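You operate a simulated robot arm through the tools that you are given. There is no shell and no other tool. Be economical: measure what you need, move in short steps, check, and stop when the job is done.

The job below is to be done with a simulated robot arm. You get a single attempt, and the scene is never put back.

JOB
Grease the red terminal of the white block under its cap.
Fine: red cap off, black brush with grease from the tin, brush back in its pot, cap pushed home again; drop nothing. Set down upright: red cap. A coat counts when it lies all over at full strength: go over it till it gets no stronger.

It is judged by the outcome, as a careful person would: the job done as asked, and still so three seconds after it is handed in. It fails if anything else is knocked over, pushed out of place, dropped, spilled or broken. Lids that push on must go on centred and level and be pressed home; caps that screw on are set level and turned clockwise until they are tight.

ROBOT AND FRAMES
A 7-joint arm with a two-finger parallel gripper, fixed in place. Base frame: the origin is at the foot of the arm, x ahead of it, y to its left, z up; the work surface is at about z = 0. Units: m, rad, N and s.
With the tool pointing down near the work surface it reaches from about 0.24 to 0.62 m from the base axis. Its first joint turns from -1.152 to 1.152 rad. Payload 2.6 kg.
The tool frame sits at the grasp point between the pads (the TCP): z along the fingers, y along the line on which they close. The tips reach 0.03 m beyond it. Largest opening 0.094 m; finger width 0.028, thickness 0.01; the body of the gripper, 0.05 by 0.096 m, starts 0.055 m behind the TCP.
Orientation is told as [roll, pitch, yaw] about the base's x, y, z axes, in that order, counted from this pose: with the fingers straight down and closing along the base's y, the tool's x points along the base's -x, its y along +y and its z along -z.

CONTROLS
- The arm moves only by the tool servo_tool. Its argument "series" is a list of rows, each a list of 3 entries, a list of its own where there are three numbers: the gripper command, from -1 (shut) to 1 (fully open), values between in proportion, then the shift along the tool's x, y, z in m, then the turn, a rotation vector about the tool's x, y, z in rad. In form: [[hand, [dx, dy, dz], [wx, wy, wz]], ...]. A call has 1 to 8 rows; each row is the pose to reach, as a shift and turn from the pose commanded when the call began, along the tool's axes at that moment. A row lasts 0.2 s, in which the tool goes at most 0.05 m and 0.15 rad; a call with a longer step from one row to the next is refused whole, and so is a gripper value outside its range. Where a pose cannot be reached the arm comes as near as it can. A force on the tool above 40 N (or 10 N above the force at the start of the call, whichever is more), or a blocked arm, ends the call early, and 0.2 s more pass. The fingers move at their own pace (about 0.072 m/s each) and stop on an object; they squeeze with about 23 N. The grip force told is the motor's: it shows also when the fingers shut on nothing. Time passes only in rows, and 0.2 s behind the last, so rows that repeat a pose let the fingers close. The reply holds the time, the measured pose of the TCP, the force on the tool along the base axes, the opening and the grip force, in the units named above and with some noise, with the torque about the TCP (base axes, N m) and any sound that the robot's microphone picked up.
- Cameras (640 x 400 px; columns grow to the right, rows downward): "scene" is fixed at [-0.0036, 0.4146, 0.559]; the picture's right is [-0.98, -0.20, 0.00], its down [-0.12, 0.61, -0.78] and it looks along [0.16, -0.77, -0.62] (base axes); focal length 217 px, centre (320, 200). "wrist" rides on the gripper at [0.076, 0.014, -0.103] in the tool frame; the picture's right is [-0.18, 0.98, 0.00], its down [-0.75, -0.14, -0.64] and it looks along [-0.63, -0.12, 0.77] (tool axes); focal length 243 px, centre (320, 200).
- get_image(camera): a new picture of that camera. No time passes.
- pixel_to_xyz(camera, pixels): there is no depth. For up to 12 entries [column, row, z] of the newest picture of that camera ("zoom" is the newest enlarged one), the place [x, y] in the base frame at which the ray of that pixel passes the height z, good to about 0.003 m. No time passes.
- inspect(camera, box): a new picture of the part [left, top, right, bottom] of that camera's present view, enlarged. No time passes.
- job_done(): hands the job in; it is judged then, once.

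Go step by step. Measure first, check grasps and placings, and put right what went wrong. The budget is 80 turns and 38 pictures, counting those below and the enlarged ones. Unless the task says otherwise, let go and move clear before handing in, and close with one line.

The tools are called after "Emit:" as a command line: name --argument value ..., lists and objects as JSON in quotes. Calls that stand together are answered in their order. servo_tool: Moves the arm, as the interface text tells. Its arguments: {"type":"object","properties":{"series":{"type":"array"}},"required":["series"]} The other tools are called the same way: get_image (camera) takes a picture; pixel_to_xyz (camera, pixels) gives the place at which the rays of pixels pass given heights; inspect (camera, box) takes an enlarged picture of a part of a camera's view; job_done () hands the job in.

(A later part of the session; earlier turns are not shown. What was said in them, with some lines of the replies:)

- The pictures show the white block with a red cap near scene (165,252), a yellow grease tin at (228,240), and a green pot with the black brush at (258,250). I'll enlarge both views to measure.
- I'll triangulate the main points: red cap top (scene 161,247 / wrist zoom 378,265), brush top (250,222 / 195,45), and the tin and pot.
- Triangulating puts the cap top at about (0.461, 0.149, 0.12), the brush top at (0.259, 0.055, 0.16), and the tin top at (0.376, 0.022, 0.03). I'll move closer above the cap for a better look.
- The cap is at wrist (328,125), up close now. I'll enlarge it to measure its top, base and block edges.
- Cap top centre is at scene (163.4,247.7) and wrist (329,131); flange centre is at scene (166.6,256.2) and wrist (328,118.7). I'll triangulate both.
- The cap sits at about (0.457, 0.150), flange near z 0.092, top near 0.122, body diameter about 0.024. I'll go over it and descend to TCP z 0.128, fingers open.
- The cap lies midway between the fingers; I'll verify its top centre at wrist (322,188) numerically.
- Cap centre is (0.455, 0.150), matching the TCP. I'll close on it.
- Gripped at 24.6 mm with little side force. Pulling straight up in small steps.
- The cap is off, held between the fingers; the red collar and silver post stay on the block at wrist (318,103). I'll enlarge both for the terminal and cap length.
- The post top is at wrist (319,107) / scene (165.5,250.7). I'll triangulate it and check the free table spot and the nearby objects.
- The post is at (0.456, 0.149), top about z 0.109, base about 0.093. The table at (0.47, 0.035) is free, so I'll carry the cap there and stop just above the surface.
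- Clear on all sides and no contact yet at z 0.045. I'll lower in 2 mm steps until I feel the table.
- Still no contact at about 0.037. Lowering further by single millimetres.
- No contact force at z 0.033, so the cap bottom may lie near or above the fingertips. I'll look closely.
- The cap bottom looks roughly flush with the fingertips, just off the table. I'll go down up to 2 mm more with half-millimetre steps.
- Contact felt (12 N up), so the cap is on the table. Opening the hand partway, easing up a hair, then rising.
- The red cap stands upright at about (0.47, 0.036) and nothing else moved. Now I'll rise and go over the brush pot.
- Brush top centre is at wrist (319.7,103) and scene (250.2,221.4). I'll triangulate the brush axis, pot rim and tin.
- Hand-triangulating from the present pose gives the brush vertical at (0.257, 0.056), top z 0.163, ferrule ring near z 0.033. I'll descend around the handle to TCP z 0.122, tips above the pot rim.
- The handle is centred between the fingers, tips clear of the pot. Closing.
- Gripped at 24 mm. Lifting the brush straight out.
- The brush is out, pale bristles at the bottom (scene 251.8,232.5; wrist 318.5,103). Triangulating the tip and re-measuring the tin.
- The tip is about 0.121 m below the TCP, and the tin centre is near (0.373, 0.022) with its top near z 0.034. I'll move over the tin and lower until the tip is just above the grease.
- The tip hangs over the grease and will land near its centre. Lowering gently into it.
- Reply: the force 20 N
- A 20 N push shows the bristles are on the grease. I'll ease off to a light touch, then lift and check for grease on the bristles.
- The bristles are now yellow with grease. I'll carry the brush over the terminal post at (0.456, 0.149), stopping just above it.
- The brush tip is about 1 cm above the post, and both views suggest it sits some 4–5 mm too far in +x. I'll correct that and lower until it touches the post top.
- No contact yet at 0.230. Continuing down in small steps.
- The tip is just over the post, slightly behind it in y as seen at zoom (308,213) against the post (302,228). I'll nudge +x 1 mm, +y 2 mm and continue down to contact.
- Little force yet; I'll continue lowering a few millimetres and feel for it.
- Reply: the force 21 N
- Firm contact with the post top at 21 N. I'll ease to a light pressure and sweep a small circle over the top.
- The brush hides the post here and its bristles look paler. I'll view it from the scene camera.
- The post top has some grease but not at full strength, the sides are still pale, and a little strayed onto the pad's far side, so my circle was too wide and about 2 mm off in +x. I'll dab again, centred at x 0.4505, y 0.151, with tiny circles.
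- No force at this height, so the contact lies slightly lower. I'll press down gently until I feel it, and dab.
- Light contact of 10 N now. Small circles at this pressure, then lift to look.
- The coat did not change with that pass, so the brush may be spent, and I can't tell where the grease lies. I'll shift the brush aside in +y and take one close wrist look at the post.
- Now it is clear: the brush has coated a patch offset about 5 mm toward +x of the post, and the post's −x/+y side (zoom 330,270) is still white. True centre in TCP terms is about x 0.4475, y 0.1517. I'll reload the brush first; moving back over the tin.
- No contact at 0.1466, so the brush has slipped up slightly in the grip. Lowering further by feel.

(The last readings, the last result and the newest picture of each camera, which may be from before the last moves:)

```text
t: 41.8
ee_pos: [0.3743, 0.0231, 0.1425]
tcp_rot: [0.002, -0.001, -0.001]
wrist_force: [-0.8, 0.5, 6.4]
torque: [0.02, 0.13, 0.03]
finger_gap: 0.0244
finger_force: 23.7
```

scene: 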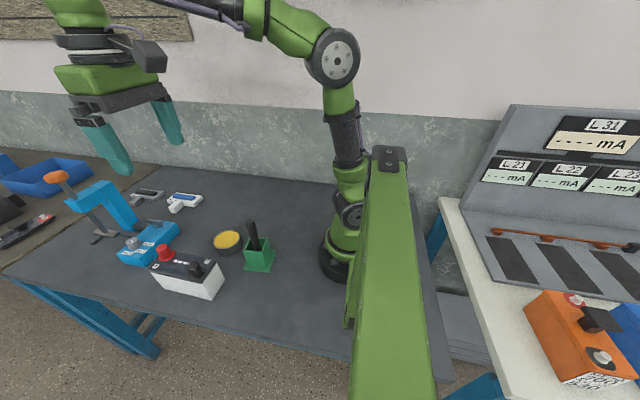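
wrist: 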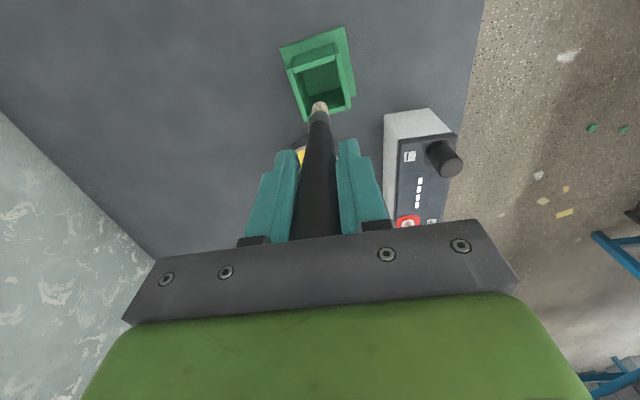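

Contact at 6 N. Working the bristles gently in the grease with 2 mm moves.

Emit:
servo_tool --series '[[-1, [0.002, 0, 0], [0, 0, 0]], [-1, [0, 0.002, 0], [0, 0, 0]], [-1, [-0.002, 0, 0], [0, 0, 0]], [-1, [0, -0.002, 0], [0, 0, 0]], [-1, [0, 0, 0], [0, 0, 0]], [-1, [0, 0, -0.02], [0, 0, 0]], [-1, [0, 0, -0.065], [0, 0, 0]], [-1, [0, 0, -0.11], [0, 0, 0]]]'

```text
t: 43.6
ee_pos: [0.3734, 0.0228, 0.2538]
tcp_rot: [0.002, -0.001, 0.002]
wrist_force: [-0.3, -0.4, -0.8]
torque: [0.04, -0.02, -0.01]
finger_gap: 0.0243
finger_force: 23.0
```

Loaded. Moving to the corrected centre (0.4475, 0.1517), stopping just above the post.

Emit:
servo_tool --series '[[-1, [-0.02, 0.033, 0], [0, 0, 0]], [-1, [-0.04, 0.066, 0], [0, 0, 0]], [-1, [-0.058, 0.1, 0], [0, 0, 0]], [-1, [-0.0745, 0.1296, 0], [0, 0, 0]], [-1, [-0.0745, 0.1296, 0.02], [0, 0, 0]], [-1, [-0.0745, 0.1296, 0.033], [0, 0, 0]], [-1, [-0.0745, 0.1296, 0.0345], [0, 0, 0]], [-1, [-0.0745, 0.1296, 0.0355], [0, 0, 0]]]'

```text
t: 45.4
ee_pos: [0.4481, 0.1537, 0.2181]
tcp_rot: [0.0, -0.002, 0.0]
wrist_force: [0.3, -0.1, -0.3]
torque: [-0.01, 0.0, 0.0]
finger_gap: 0.0244
finger_force: 23.0
```

Emit:
servo_tool --series '[[-1, [0, 0, 0.001], [0, 0, 0]], [-1, [0, 0, 0.0015], [0, 0, 0]], [-1, [0, 0, 0.002], [0, 0, 0]], [-1, [0, 0, 0.002], [0, 0, 0]]]'

```text
t: 46.4
ee_pos: [0.448, 0.1524, 0.2167]
tcp_rot: [0.003, -0.003, 0.001]
wrist_force: [-1.9, 0.9, 7.3]
torque: [0.03, 0.1, -0.01]
finger_gap: 0.0244
finger_force: 22.9
```

Contact at 7 N on the post. Sweeping now in all directions by 5–6 mm around the centre.

Emit:
servo_tool --series '[[-1, [0.003, 0, 0], [0, 0, 0]], [-1, [0.006, 0, 0], [0, 0, 0]], [-1, [0.004, 0.004, 0], [0, 0, 0]], [-1, [0, 0.006, 0], [0, 0, 0]], [-1, [-0.004, 0.004, 0], [0, 0, 0]], [-1, [-0.005, 0, 0], [0, 0, 0]], [-1, [-0.003, -0.004, 0], [0, 0, 0]], [-1, [0, -0.005, 0], [0, 0, 0]]]'

Emit:
servo_tool --series '[[-1, [0.004, 0.001, 0], [0, 0, 0]], [-1, [0.006, 0.005, 0], [0, 0, 0]], [-1, [0.004, 0.009, 0], [0, 0, 0]], [-1, [0, 0.011, 0], [0, 0, 0]], [-1, [0, 0.007, 0], [0, 0, 0]], [-1, [0, 0.005, 0], [0, 0, 0]]]'

Emit:
servo_tool --series '[[-1, [0, 0, -0.025], [0, 0, 0]], [-1, [0, 0.04, -0.025], [0, 0, 0]], [-1, [0, 0.04, -0.025], [0, 0, 0]]]'

Emit:
inspect --camera "wrist" --box '[230, 60, 340, 130]'

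```text
t: 48.2
ee_pos: [0.4487, 0.1475, 0.2158]
tcp_rot: [0.002, 0.001, 0.0]
wrist_force: [0.1, -0.5, 0.8]
torque: [0.04, 0.02, 0.0]
finger_gap: 0.0243
finger_force: 23.2
```

```text
t: 49.6
ee_pos: [0.4489, 0.152, 0.2169]
tcp_rot: [0.001, -0.003, -0.001]
wrist_force: [0.8, 0.6, -0.7]
torque: [-0.03, -0.02, 0.0]
finger_gap: 0.0243
finger_force: 22.4
```

```text
t: 50.4
ee_pos: [0.4481, 0.1913, 0.2409]
tcp_rot: [0.003, -0.002, 0.0]
wrist_force: [0.0, -0.2, -0.5]
torque: [-0.01, 0.0, -0.03]
finger_gap: 0.0242
finger_force: 22.7
```

```text
5.71 times, centred on (285, 95) of wrist
```

zoom: 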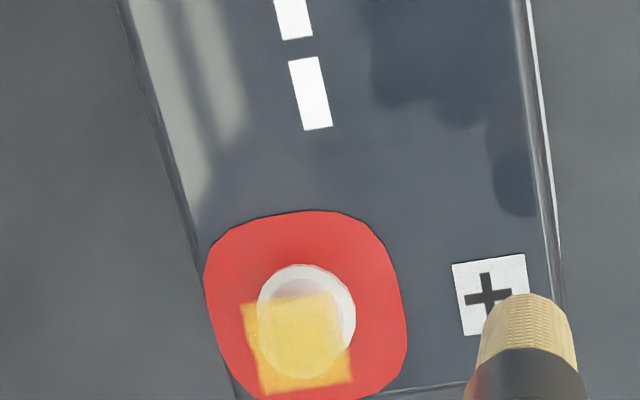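

The coat target shows as a square centred on the post (zoom 243–355, 295–395), now much stronger yellow but slightly mottled. I'll reload and go over it again.

Emit:
servo_tool --series '[[-1, [0.01, -0.03, -0.018], [0, 0, 0]], [-1, [0.03, -0.07, -0.018], [0, 0, 0]], [-1, [0.05, -0.11, -0.018], [0, 0, 0]], [-1, [0.07, -0.15, -0.018], [0, 0, 0]], [-1, [0.0745, -0.1696, 0.01], [0, 0, 0]], [-1, [0.0745, -0.1696, 0.055], [0, 0, 0]], [-1, [0.0745, -0.1696, 0.09], [0, 0, 0]], [-1, [0.0745, -0.1696, 0.095], [0, 0, 0]]]'

Emit:
servo_tool --series '[[-1, [0, 0, 0.001], [0, 0, 0]], [-1, [0, 0, 0.002], [0, 0, 0]], [-1, [0, 0, 0.0025], [0, 0, 0]], [-1, [0, 0, 0.003], [0, 0, 0]], [-1, [0, 0, 0.0035], [0, 0, 0]], [-1, [0, 0, 0.0035], [0, 0, 0]]]'

```text
t: 52.2
ee_pos: [0.372, 0.0228, 0.1443]
tcp_rot: [0.001, -0.001, -0.001]
wrist_force: [-0.2, -0.4, -0.9]
torque: [-0.02, -0.02, 0.02]
finger_gap: 0.0242
finger_force: 23.3
```

```text
t: 53.6
ee_pos: [0.3738, 0.0234, 0.1433]
tcp_rot: [0.003, -0.001, 0.001]
wrist_force: [0.3, -0.9, -0.6]
torque: [0.01, 0.03, -0.01]
finger_gap: 0.0243
finger_force: 23.4
```

Not yet touching; lowering a bit more.

Emit:
servo_tool --series '[[-1, [0, 0, 0.0005], [0, 0, 0]], [-1, [0, 0, 0.001], [0, 0, 0]], [-1, [0, 0, 0.0015], [0, 0, 0]], [-1, [0, 0, 0.002], [0, 0, 0]], [-1, [0, 0, 0.002], [0, 0, 0]]]'

```text
t: 54.8
ee_pos: [0.3753, 0.0232, 0.1422]
tcp_rot: [0.001, -0.007, 0.002]
wrist_force: [0.2, 0.8, 21.0]
torque: [-0.01, 0.05, 0.0]
finger_gap: 0.0241
finger_force: 22.5
```

In firm contact at 21 N. Easing off, a short wiggle, then lifting.

Emit:
servo_tool --series '[[-1, [0, 0, -0.0008], [0, 0, 0]], [-1, [0.002, 0, -0.0008], [0, 0, 0]], [-1, [-0.002, 0, -0.0008], [0, 0, 0]], [-1, [0, 0.002, -0.0008], [0, 0, 0]], [-1, [0, 0, -0.0008], [0, 0, 0]], [-1, [0, 0, -0.025], [0, 0, 0]], [-1, [0, 0, -0.07], [0, 0, 0]], [-1, [0, 0, -0.113], [0, 0, 0]]]'

Emit:
servo_tool --series '[[-1, [-0.02, 0.033, 0], [0, 0, 0]], [-1, [-0.04, 0.066, 0], [0, 0, 0]], [-1, [-0.058, 0.1, 0], [0, 0, 0]], [-1, [-0.0745, 0.1296, 0], [0, 0, 0]], [-1, [-0.0745, 0.1296, 0.02], [0, 0, 0]], [-1, [-0.0745, 0.1296, 0.033], [0, 0, 0]], [-1, [-0.0745, 0.1296, 0.037], [0, 0, 0]], [-1, [-0.0745, 0.1296, 0.0385], [0, 0, 0]]]'

```text
t: 56.6
ee_pos: [0.3727, 0.0234, 0.255]
tcp_rot: [0.001, 0.0, 0.0]
wrist_force: [0.6, 0.4, -0.9]
torque: [0.03, -0.04, 0.0]
finger_gap: 0.0242
finger_force: 23.5
```

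```text
t: 58.4
ee_pos: [0.4482, 0.1522, 0.2159]
tcp_rot: [0.001, -0.001, 0.0]
wrist_force: [-0.6, 0.2, 0.1]
torque: [-0.03, -0.01, -0.02]
finger_gap: 0.024
finger_force: 22.7
```

Just above the post. Pressing down lightly.

Emit:
servo_tool --series '[[-1, [0, 0, 0.0005], [0, 0, 0]], [-1, [0, 0, 0.001], [0, 0, 0]], [-1, [0, 0, 0.0015], [0, 0, 0]], [-1, [0, 0, 0.0015], [0, 0, 0]]]'

```text
t: 59.4
ee_pos: [0.4484, 0.1529, 0.2146]
tcp_rot: [0.003, -0.003, 0.003]
wrist_force: [0.1, -0.6, 6.7]
torque: [0.02, 0.0, -0.01]
finger_gap: 0.0243
finger_force: 22.8
```

6.7 N of contact. Sweeping thoroughly in overlapping passes.

Emit:
servo_tool --series '[[-1, [0.004, 0, 0], [0, 0, 0]], [-1, [0.004, 0.004, 0], [0, 0, 0]], [-1, [0, 0.004, 0], [0, 0, 0]], [-1, [-0.004, 0.004, 0], [0, 0, 0]], [-1, [-0.004, 0, 0], [0, 0, 0]], [-1, [-0.004, -0.004, 0], [0, 0, 0]], [-1, [0, -0.004, 0], [0, 0, 0]], [-1, [0.004, -0.004, 0], [0, 0, 0]]]'

Emit:
servo_tool --series '[[-1, [-0.002, 0.004, 0.0003], [0, 0, 0]], [-1, [-0.005, 0.004, 0.0003], [0, 0, 0]], [-1, [-0.008, 0.004, 0.0003], [0, 0, 0]], [-1, [-0.008, 0.007, 0.0003], [0, 0, 0]], [-1, [-0.004, 0.009, 0.0003], [0, 0, 0]], [-1, [0, 0.007, 0.0003], [0, 0, 0]], [-1, [-0.002, 0.002, 0.0003], [0, 0, 0]], [-1, [-0.004, 0.004, 0.0003], [0, 0, 0]]]'

Emit:
servo_tool --series '[[-1, [0, 0, -0.025], [0, 0, 0]], [-1, [0, 0.04, -0.025], [0, 0, 0]], [-1, [0, 0.04, -0.025], [0, 0, 0]]]'

Emit:
inspect --camera "wrist" --box '[250, 85, 310, 135]'

```text
t: 61.2
ee_pos: [0.4447, 0.1478, 0.213]
tcp_rot: [0.004, -0.001, 0.0]
wrist_force: [1.1, -0.5, 3.5]
torque: [-0.07, -0.2, 0.0]
finger_gap: 0.0244
finger_force: 22.6
```

```text
t: 63.0
ee_pos: [0.4476, 0.1521, 0.2131]
tcp_rot: [0.001, -0.001, -0.001]
wrist_force: [0.1, 0.5, -0.6]
torque: [0.0, -0.06, 0.07]
finger_gap: 0.0242
finger_force: 22.9
```

```text
t: 63.8
ee_pos: [0.4481, 0.1931, 0.2392]
tcp_rot: [0.002, -0.001, -0.001]
wrist_force: [0.0, 0.6, 0.6]
torque: [0.0, -0.02, 0.0]
finger_gap: 0.0243
finger_force: 22.9
```

```text
8.00 times, centred on (280, 110) of wrist
```

zoom: 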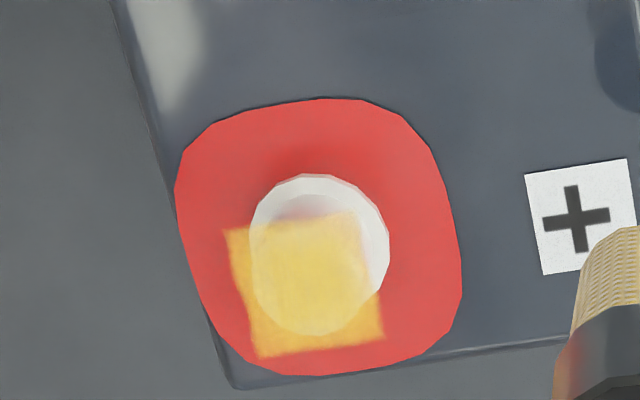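

The centre is strong yellow, but the square's edges (left strip at zoom 235,240 and right edge at 380,310) look weaker. I'll reload once more and make wider passes.

Emit:
servo_tool --series '[[-1, [0.01, -0.03, -0.02], [0, 0, 0]], [-1, [0.03, -0.07, -0.02], [0, 0, 0]], [-1, [0.05, -0.11, -0.02], [0, 0, 0]], [-1, [0.07, -0.15, -0.02], [0, 0, 0]], [-1, [0.0745, -0.1696, 0.01], [0, 0, 0]], [-1, [0.0745, -0.1696, 0.055], [0, 0, 0]], [-1, [0.0745, -0.1696, 0.09], [0, 0, 0]], [-1, [0.0745, -0.1696, 0.0955], [0, 0, 0]]]'

Emit:
servo_tool --series '[[-1, [0, 0, 0.0005], [0, 0, 0]], [-1, [0, 0, 0.001], [0, 0, 0]], [-1, [0, 0, 0.0015], [0, 0, 0]], [-1, [0, 0, 0.002], [0, 0, 0]], [-1, [0, 0, 0.0025], [0, 0, 0]], [-1, [0, 0, 0.0025], [0, 0, 0]]]'

```text
t: 65.6
ee_pos: [0.3734, 0.0258, 0.142]
tcp_rot: [0.002, -0.001, -0.001]
wrist_force: [0.0, -0.6, -0.1]
torque: [-0.01, 0.02, -0.01]
finger_gap: 0.0242
finger_force: 23.0
```

```text
t: 67.0
ee_pos: [0.3737, 0.0235, 0.14]
tcp_rot: [0.001, -0.002, -0.001]
wrist_force: [0.5, -0.8, -0.5]
torque: [-0.03, -0.02, 0.02]
finger_gap: 0.024
finger_force: 22.2
```

Emit:
servo_tool --series '[[-1, [0, 0, 0.0005], [0, 0, 0]], [-1, [0, 0, 0.001], [0, 0, 0]], [-1, [0, 0, 0.0015], [0, 0, 0]], [-1, [0, 0, 0.0015], [0, 0, 0]]]'

```text
t: 68.0
ee_pos: [0.3749, 0.023, 0.1393]
tcp_rot: [0.003, -0.005, 0.001]
wrist_force: [-2.3, 0.1, 9.5]
torque: [-0.03, 0.21, -0.01]
finger_gap: 0.0243
finger_force: 22.4
```

Contact at 9.5 N. Wiggle, lift, and carry to the post.

Emit:
servo_tool --series '[[-1, [0.002, 0, 0], [0, 0, 0]], [-1, [-0.002, 0, 0], [0, 0, 0]], [-1, [0, 0.002, 0], [0, 0, 0]], [-1, [0, -0.002, 0], [0, 0, 0]], [-1, [0, 0, 0], [0, 0, 0]], [-1, [0, 0, -0.025], [0, 0, 0]], [-1, [0, 0, -0.07], [0, 0, 0]], [-1, [0, 0, -0.115], [0, 0, 0]]]'

Emit:
servo_tool --series '[[-1, [-0.02, 0.033, 0], [0, 0, 0]], [-1, [-0.04, 0.066, 0], [0, 0, 0]], [-1, [-0.06, 0.1, 0], [0, 0, 0]], [-1, [-0.0775, 0.1291, 0], [0, 0, 0]], [-1, [-0.0775, 0.1291, 0.02], [0, 0, 0]], [-1, [-0.0775, 0.1291, 0.036], [0, 0, 0]], [-1, [-0.0775, 0.1291, 0.04], [0, 0, 0]], [-1, [-0.0775, 0.1291, 0.0415], [0, 0, 0]]]'

Emit:
servo_tool --series '[[-1, [0, 0, 0.0004], [0, 0, 0]], [-1, [0, 0, 0.0008], [0, 0, 0]], [-1, [0, 0, 0.0008], [0, 0, 0]]]'

```text
t: 69.8
ee_pos: [0.3728, 0.0216, 0.2528]
tcp_rot: [0.003, 0.0, 0.001]
wrist_force: [0.0, 0.1, 0.1]
torque: [0.02, -0.01, -0.02]
finger_gap: 0.0241
finger_force: 22.9
```

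```text
t: 71.6
ee_pos: [0.4514, 0.1522, 0.2137]
tcp_rot: [0.003, -0.001, 0.0]
wrist_force: [-0.2, -0.3, 1.2]
torque: [-0.04, 0.02, -0.02]
finger_gap: 0.0242
finger_force: 22.9
```

```text
t: 72.4
ee_pos: [0.4518, 0.1522, 0.2134]
tcp_rot: [0.004, -0.003, 0.0]
wrist_force: [-1.7, -0.6, 11.1]
torque: [0.01, 0.21, -0.07]
finger_gap: 0.0243
finger_force: 23.4
```

In contact at 11 N at the middle (0.4505, 0.151). Wide spiral sweep covering the edges, then a second one.

Emit:
servo_tool --series '[[-1, [0.004, 0, 0], [0, 0, 0]], [-1, [0.005, 0.005, 0], [0, 0, 0]], [-1, [0, 0.006, 0], [0, 0, 0]], [-1, [-0.006, 0.006, 0], [0, 0, 0]], [-1, [-0.007, 0, 0], [0, 0, 0]], [-1, [-0.006, -0.006, 0], [0, 0, 0]], [-1, [0, -0.007, 0], [0, 0, 0]], [-1, [0.005, -0.006, 0], [0, 0, 0]]]'

Emit:
servo_tool --series '[[-1, [-0.002, 0.003, 0], [0, 0, 0]], [-1, [-0.005, 0.006, 0], [0, 0, 0]], [-1, [-0.009, 0.006, 0], [0, 0, 0]], [-1, [-0.009, 0.01, 0], [0, 0, 0]], [-1, [-0.005, 0.011, 0], [0, 0, 0]], [-1, [-0.001, 0.01, 0], [0, 0, 0]], [-1, [-0.001, 0.006, 0], [0, 0, 0]], [-1, [-0.005, 0.006, 0], [0, 0, 0]]]'

Emit:
servo_tool --series '[[-1, [0, 0, -0.027], [0, 0, 0]], [-1, [0.003, 0.04, -0.027], [0, 0, 0]], [-1, [0.003, 0.04, -0.027], [0, 0, 0]]]'

Emit:
inspect --camera "wrist" --box '[250, 85, 310, 135]'

```text
t: 74.2
ee_pos: [0.4474, 0.146, 0.213]
tcp_rot: [0.0, -0.005, 0.001]
wrist_force: [4.1, -0.6, 18.8]
torque: [0.05, -0.48, 0.0]
finger_gap: 0.0239
finger_force: 23.3
```

```text
t: 76.0
ee_pos: [0.4505, 0.152, 0.2116]
tcp_rot: [0.005, 0.0, -0.001]
wrist_force: [-4.0, 0.3, 20.2]
torque: [0.02, 0.39, 0.01]
finger_gap: 0.0245
finger_force: 23.0
```

```text
t: 76.8
ee_pos: [0.4466, 0.1903, 0.2372]
tcp_rot: [0.002, 0.0, 0.001]
wrist_force: [-0.6, 0.2, -0.1]
torque: [0.0, 0.02, 0.03]
finger_gap: 0.024
finger_force: 23.1
```

```text
8.00 times, centred on (280, 110) of wrist
```

zoom: 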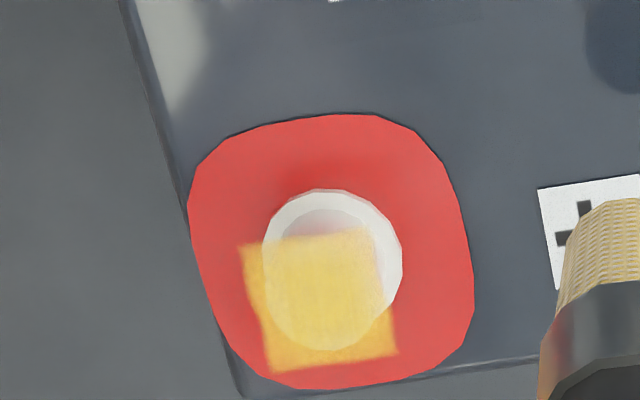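

The coat is now even and no stronger than after the last pass, so it is saturated. Next I'll carry the brush back over its pot and check alignment before lowering.

Emit:
servo_tool --series '[[-1, [0.01, -0.005, -0.025], [0, 0, 0]], [-1, [0.045, -0.03, -0.025], [0, 0, 0]], [-1, [0.083, -0.058, -0.025], [0, 0, 0]], [-1, [0.121, -0.086, -0.025], [0, 0, 0]], [-1, [0.158, -0.113, -0.025], [0, 0, 0]], [-1, [0.1905, -0.1351, -0.02], [0, 0, 0]], [-1, [0.1905, -0.1351, 0.02], [0, 0, 0]], [-1, [0.1905, -0.1351, 0.04], [0, 0, 0]]]'

Emit:
get_image --camera "scene"

```text
t: 78.6
ee_pos: [0.2571, 0.0558, 0.1981]
tcp_rot: [0.004, -0.002, -0.001]
wrist_force: [0.4, 0.8, 0.1]
torque: [0.0, 0.0, 0.01]
finger_gap: 0.024
finger_force: 22.5
```

```text
2 pictures are left
```

scene: 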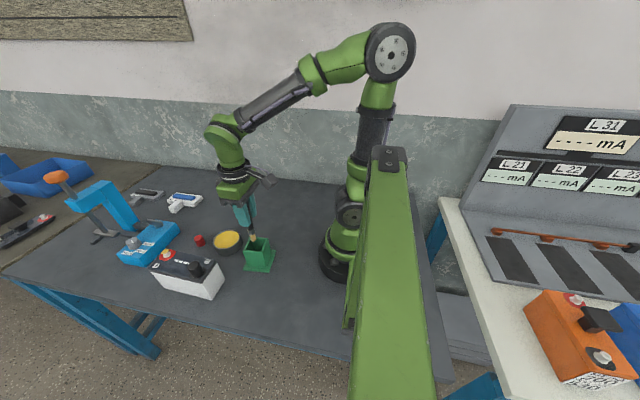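

The brush tip (scene 253,236) hangs right over the pot mouth and everything else stands in place. Lowering into the pot, slowing near the floor.

Emit:
servo_tool --series '[[-1, [0, 0, 0.02], [0, 0, 0]], [-1, [0, 0, 0.04], [0, 0, 0]], [-1, [0, 0, 0.06], [0, 0, 0]], [-1, [0, 0, 0.072], [0, 0, 0]], [-1, [0, 0, 0.078], [0, 0, 0]], [-1, [0, 0, 0.08], [0, 0, 0]], [-1, [0, 0, 0.08], [0, 0, 0]]]'

```text
t: 80.2
ee_pos: [0.2571, 0.0567, 0.1176]
tcp_rot: [0.003, -0.001, -0.001]
wrist_force: [-0.1, 0.0, -0.2]
torque: [0.04, -0.02, 0.01]
finger_gap: 0.0241
finger_force: 22.9
```

Inside the pot with no touch at 0.1185. Lowering by feel to the floor.

Emit:
servo_tool --series '[[-1, [0, 0, 0.0015], [0, 0, 0]], [-1, [0, 0, 0.003], [0, 0, 0]], [-1, [0, 0, 0.0045], [0, 0, 0]], [-1, [0, 0, 0.0055], [0, 0, 0]], [-1, [0, 0, 0.0065], [0, 0, 0]], [-1, [0, 0, 0.0065], [0, 0, 0]]]'

```text
t: 81.6
ee_pos: [0.2564, 0.0573, 0.1104]
tcp_rot: [0.001, 0.0, 0.001]
wrist_force: [-1.0, -0.8, -0.8]
torque: [0.0, -0.01, 0.03]
finger_gap: 0.0243
finger_force: 23.4
```

Emit:
servo_tool --series '[[-1, [0, 0, 0.001], [0, 0, 0]], [-1, [0, 0, 0.002], [0, 0, 0]], [-1, [0, 0, 0.003], [0, 0, 0]], [-1, [0, 0, 0.004], [0, 0, 0]], [-1, [0, 0, 0.004], [0, 0, 0]]]'

```text
t: 82.6
ee_pos: [0.2588, 0.0572, 0.1095]
tcp_rot: [0.003, -0.01, -0.001]
wrist_force: [-2.0, -1.0, 9.3]
torque: [-0.07, 0.2, 0.0]
finger_gap: 0.0241
finger_force: 23.3
stopped in row 5: the force on the tool passed its limit at 42 N (the readings are from after the stop); the commanded pose is now the measured one
```

It reached the floor firmly; 9 N remains. Easing up slightly, opening, and rising straight off.

Emit:
servo_tool --series '[[-1, [0, 0, -0.0006], [0, 0, 0]], [-0.3, [0, 0, -0.0006], [0, 0, 0]], [0.2, [0, 0, -0.0006], [0, 0, 0]], [0.3, [0, 0, -0.0006], [0, 0, 0]], [0.3, [0, 0, -0.02], [0, 0, 0]], [0.3, [0, 0, -0.055], [0, 0, 0]], [0.3, [0, 0, -0.1], [0, 0, 0]], [0.3, [0, 0, -0.14], [0, 0, 0]]]'

```text
t: 84.4
ee_pos: [0.2608, 0.0572, 0.2499]
tcp_rot: [0.004, -0.009, -0.001]
wrist_force: [-0.7, 0.2, 0.5]
torque: [0.01, -0.01, -0.03]
finger_gap: 0.0609
finger_force: 0.0
```

Brush released. I'll correct the tiny pitch offset (0.009 rad), then travel to above the red cap at (0.4705, 0.0355).

Emit:
servo_tool --series '[[0.3, [-0.03, -0.003, 0], [0, 0.009, 0]], [0.3, [-0.07, -0.007, 0], [0, 0.009, 0]], [0.3, [-0.11, -0.011, 0], [0, 0.009, 0]], [0.3, [-0.15, -0.015, 0], [0, 0.009, 0]], [0.3, [-0.19, -0.019, 0], [0, 0.009, 0]], [0.3, [-0.2092, -0.0215, 0], [0, 0.009, 0]], [0.3, [-0.2092, -0.0215, 0.04], [0, 0.009, 0]], [0.3, [-0.2092, -0.0215, 0.08], [0, 0.009, 0]]]'

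Emit:
servo_tool --series '[[0.3, [0, 0, 0], [0, 0, 0]]]'

Emit:
servo_tool --series '[[0.3, [0, 0, 0], [0, 0, 0]]]'

Emit:
get_image --camera "wrist"

```text
t: 86.2
ee_pos: [0.4685, 0.0364, 0.171]
tcp_rot: [0.003, 0.0, -0.001]
wrist_force: [-0.9, 0.8, 0.0]
torque: [0.0, -0.01, -0.02]
finger_gap: 0.0611
finger_force: 0.0
```

```text
t: 86.6
ee_pos: [0.4684, 0.0375, 0.1711]
tcp_rot: [0.004, 0.001, 0.001]
wrist_force: [0.5, 0.2, -1.1]
torque: [-0.03, -0.03, 0.0]
finger_gap: 0.0609
finger_force: 0.0
```

```text
t: 87.0
ee_pos: [0.4668, 0.0365, 0.1712]
tcp_rot: [0.005, 0.0, 0.0]
wrist_force: [-0.4, -0.6, 0.3]
torque: [0.03, 0.02, 0.02]
finger_gap: 0.0612
finger_force: 0.0
```

```text
1 pictures are left
```

wrist: 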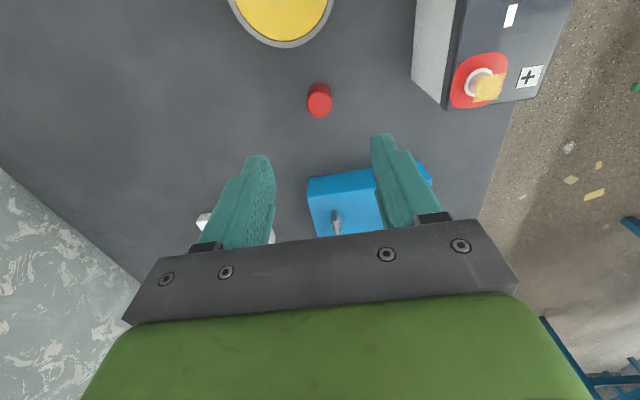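

TCP averages (0.4679, 0.0368), against (0.4708, 0.0357) when the cap was set down. I'll check that against the cap's pixel (320,106).

Emit:
pixel_to_xyz --camera "wrist" --pixels '[[320, 105, 0.03], [319, 92, 0.0], [486, 84, 0.105], [480, 80, 0.095]]'

```text
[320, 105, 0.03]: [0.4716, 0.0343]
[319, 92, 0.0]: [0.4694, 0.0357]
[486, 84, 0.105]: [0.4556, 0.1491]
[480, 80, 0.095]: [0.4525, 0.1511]
```

Consistent: cap at (0.471, 0.0355). Adjusting and descending around it to z 0.034.

Emit:
servo_tool --series '[[0.3, [-0.0029, -0.0012, 0.04], [0, 0, 0]], [0.3, [-0.0029, -0.0012, 0.08], [0, 0, 0]], [0.3, [-0.0029, -0.0012, 0.115], [0, 0, 0]], [0.3, [-0.0029, -0.0012, 0.13], [0, 0, 0]], [0.3, [-0.0029, -0.0012, 0.137], [0, 0, 0]], [0.3, [-0.0029, -0.0012, 0.137], [0, 0, 0]]]'

Emit:
servo_tool --series '[[0.3, [0, 0, 0], [0, 0, 0]]]'

Emit:
servo_tool --series '[[0.3, [0, 0, 0], [0, 0, 0]]]'

```text
t: 88.4
ee_pos: [0.4716, 0.037, 0.0344]
tcp_rot: [0.003, 0.0, 0.0]
wrist_force: [0.5, 0.2, -0.6]
torque: [0.02, 0.01, 0.04]
finger_gap: 0.061
finger_force: 0.1
```

```text
t: 88.8
ee_pos: [0.4723, 0.0361, 0.0353]
tcp_rot: [0.003, 0.0, 0.001]
wrist_force: [-0.2, 0.4, -0.4]
torque: [0.03, -0.01, 0.0]
finger_gap: 0.0612
finger_force: 0.1
```

```text
t: 89.2
ee_pos: [0.4719, 0.0363, 0.0355]
tcp_rot: [0.004, 0.0, -0.002]
wrist_force: [-0.8, 0.1, 0.3]
torque: [-0.01, 0.0, 0.0]
finger_gap: 0.061
finger_force: 0.0
```

Averages (0.4719, 0.0365, 0.0351). A 1 mm correction, 1.5 mm down, then close.

Emit:
servo_tool --series '[[0.3, [0.001, -0.0007, 0.0012], [0, 0, 0]], [0.3, [0.001, -0.0007, 0.0012], [0, 0, 0]], [-1, [0.001, -0.0007, 0.0012], [0, 0, 0]], [-1, [0.001, -0.0007, 0.0012], [0, 0, 0]], [-1, [0.001, -0.0007, 0.0012], [0, 0, 0]], [-1, [0.001, -0.0007, 0.0012], [0, 0, 0]]]'

```text
t: 90.6
ee_pos: [0.4694, 0.0348, 0.0342]
tcp_rot: [0.004, 0.001, 0.0]
wrist_force: [-0.4, 0.4, -0.3]
torque: [0.0, 0.0, -0.01]
finger_gap: 0.0248
finger_force: 22.7
```

Gripped at 24.8 mm. Lifting and carrying the cap by exactly the reverse of the earlier shift (−13 mm x, +115 mm y).

Emit:
servo_tool --series '[[-1, [0, 0, -0.03], [0, 0, 0]], [-1, [0, 0, -0.075], [0, 0, 0]], [-1, [0, 0, -0.12], [0, 0, 0]], [-1, [0.003, 0.03, -0.135], [0, 0, 0]], [-1, [0.008, 0.072, -0.135], [0, 0, 0]], [-1, [0.013, 0.115, -0.135], [0, 0, 0]], [-1, [0.013, 0.115, -0.125], [0, 0, 0]], [-1, [0.013, 0.115, -0.12], [0, 0, 0]]]'

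Emit:
servo_tool --series '[[-1, [0, 0, 0], [0, 0, 0]]]'

Emit:
servo_tool --series '[[-1, [0, 0, 0], [0, 0, 0]]]'

```text
t: 92.4
ee_pos: [0.4575, 0.1497, 0.1534]
tcp_rot: [0.005, 0.0, -0.001]
wrist_force: [-0.1, 0.3, 0.0]
torque: [0.01, -0.01, 0.01]
finger_gap: 0.0249
finger_force: 23.1
```

```text
t: 92.8
ee_pos: [0.4563, 0.1493, 0.1521]
tcp_rot: [0.004, 0.0, 0.001]
wrist_force: [-0.6, 0.1, 0.0]
torque: [0.0, -0.01, 0.02]
finger_gap: 0.0247
finger_force: 22.8
```

```text
t: 93.2
ee_pos: [0.4574, 0.1492, 0.1547]
tcp_rot: [0.005, 0.0, 0.0]
wrist_force: [0.2, -0.3, -0.1]
torque: [-0.03, 0.0, 0.01]
finger_gap: 0.0247
finger_force: 23.2
```

Averages (0.4571, 0.1494); the cap's original spot read (0.4557, 0.1507). I'll split the difference and lower gently over the post, watching side forces.

Emit:
servo_tool --series '[[-1, [0.0008, 0.0008, 0.005], [0, 0, 0]], [-1, [0.0008, 0.0008, 0.01], [0, 0, 0]], [-1, [0.0008, 0.0008, 0.014], [0, 0, 0]], [-1, [0.0008, 0.0008, 0.017], [0, 0, 0]], [-1, [0.0008, 0.0008, 0.019], [0, 0, 0]], [-1, [0.0008, 0.0008, 0.019], [0, 0, 0]]]'

```text
t: 94.6
ee_pos: [0.457, 0.1501, 0.1357]
tcp_rot: [0.002, -0.001, 0.0]
wrist_force: [0.7, 0.1, -0.3]
torque: [0.0, -0.05, -0.01]
finger_gap: 0.025
finger_force: 23.3
```

No contact at 0.135; continuing down in 1 mm steps.

Emit:
servo_tool --series '[[-1, [0, 0, 0.001], [0, 0, 0]], [-1, [0, 0, 0.002], [0, 0, 0]], [-1, [0, 0, 0.003], [0, 0, 0]], [-1, [0, 0, 0.004], [0, 0, 0]], [-1, [0, 0, 0.005], [0, 0, 0]], [-1, [0, 0, 0.005], [0, 0, 0]]]'

```text
t: 96.0
ee_pos: [0.4572, 0.1496, 0.129]
tcp_rot: [0.004, 0.0, 0.0]
wrist_force: [0.3, -0.7, 3.1]
torque: [0.02, 0.03, -0.02]
finger_gap: 0.0248
finger_force: 22.6
```

Contact is starting at 0.129, close to the seated height. Pressing further to push it home.

Emit:
servo_tool --series '[[-1, [0, 0, 0.0005], [0, 0, 0]], [-1, [0, 0, 0.001], [0, 0, 0]], [-1, [0, 0, 0.0015], [0, 0, 0]], [-1, [0, 0, 0.002], [0, 0, 0]], [-1, [0, 0, 0.002], [0, 0, 0]]]'

```text
t: 97.2
ee_pos: [0.457, 0.1503, 0.1293]
tcp_rot: [0.006, -0.002, 0.0]
wrist_force: [-5.0, -1.5, 18.3]
torque: [-0.07, 0.21, -0.01]
finger_gap: 0.0247
finger_force: 22.6
```

18 N and slip would follow soon. I'll release it, rise, shut the fingers and press the cap top home with the closed tips.

Emit:
servo_tool --series '[[-1, [0, 0, 0], [0, 0, 0]], [-0.3, [0, 0, 0], [0, 0, 0]], [0.2, [0, 0, 0], [0, 0, 0]], [0.2, [0, 0, -0.02], [0, 0, 0]], [0.2, [0, 0, -0.045], [0, 0, 0]], [-1, [0, 0, -0.045], [0, 0, 0]], [-1, [0, 0, -0.045], [0, 0, 0]], [-1, [0, 0, -0.045], [0, 0, 0]]]'

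Emit:
servo_tool --series '[[-1, [0, 0, 0.01], [0, 0, 0]], [-1, [0, 0, 0.015], [0, 0, 0]], [-1, [0, 0, 0.017], [0, 0, 0]], [-1, [0, 0, 0.018], [0, 0, 0]], [-1, [0, 0, 0.019], [0, 0, 0]], [-1, [0, 0, 0.02], [0, 0, 0]], [-1, [0, 0, 0.02], [0, 0, 0]]]'

```text
t: 99.0
ee_pos: [0.4561, 0.1478, 0.174]
tcp_rot: [0.003, 0.001, 0.001]
wrist_force: [-0.5, -0.1, -0.2]
torque: [0.03, -0.02, -0.02]
finger_gap: 0.0
finger_force: 22.6
```

```text
t: 100.4
ee_pos: [0.4583, 0.1495, 0.1582]
tcp_rot: [0.006, -0.004, -0.001]
wrist_force: [-3.8, -1.0, 6.3]
torque: [-0.02, 0.16, 0.02]
finger_gap: 0.0001
finger_force: 23.1
stopped in row 6: the force on the tool passed its limit at 43 N (the readings are from after the stop); the commanded pose is now the measured one
```

The press reached 43 N on the cap top without it moving further. I'll press once more, slowly, to make sure it is home.

Emit:
servo_tool --series '[[-1, [0, 0, 0.0005], [0, 0, 0]], [-1, [0, 0, 0.001], [0, 0, 0]], [-1, [0, 0, 0.0015], [0, 0, 0]], [-1, [0, 0, 0.002], [0, 0, 0]], [-1, [0, 0, 0.002], [0, 0, 0]]]'

```text
t: 101.5
ee_pos: [0.4576, 0.1494, 0.1566]
tcp_rot: [0.006, -0.01, -0.004]
wrist_force: [-2.9, -0.3, 5.9]
torque: [-0.03, 0.17, 0.0]
finger_gap: 0.0001
finger_force: 22.8
stopped in row 5: the force on the tool passed its limit at 40 N (the readings are from after the stop); the commanded pose is now the measured one
```

Solid at 40 N again, no further travel. Moving clear and using the last picture to compare with the initial view of the cap.

Emit:
servo_tool --series '[[-1, [0, 0, -0.03], [0, 0, 0]], [-1, [0, 0, -0.075], [0, 0, 0]], [-1, [0, 0, -0.12], [0, 0, 0]], [-1, [0.03, 0, -0.15], [0, 0, 0]], [-1, [0.06, 0, -0.18], [0, 0, 0]], [-1, [0.06, 0, -0.18], [0, 0, 0]]]'

Emit:
inspect --camera "scene" --box '[140, 215, 280, 305]'

```text
t: 102.9
ee_pos: [0.3982, 0.1495, 0.3373]
tcp_rot: [0.008, -0.01, -0.004]
wrist_force: [0.8, 1.1, -0.5]
torque: [0.04, -0.01, -0.02]
finger_gap: 0.0
finger_force: 23.4
```

```text
4.44 times, centred on (210, 260) of scene
```

zoom: 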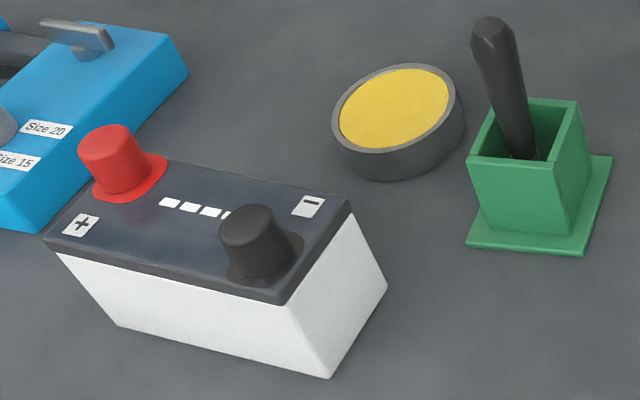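

The last picture shows the red cap upright and level. It stands as high above its collar as at the start (about 17.8 px against 17.3), which agrees with the seated height I felt. The brush is in its pot, the tin and block are in place, and the arm is clear, so I'm handing in.

Emit:
job_done

```text
The job is handed in.
```

The job is handed in: the red terminal is greased until the coat got no stronger, the brush is back in its pot, and the red cap is pressed home to 40 N, with nothing dropped or knocked over.
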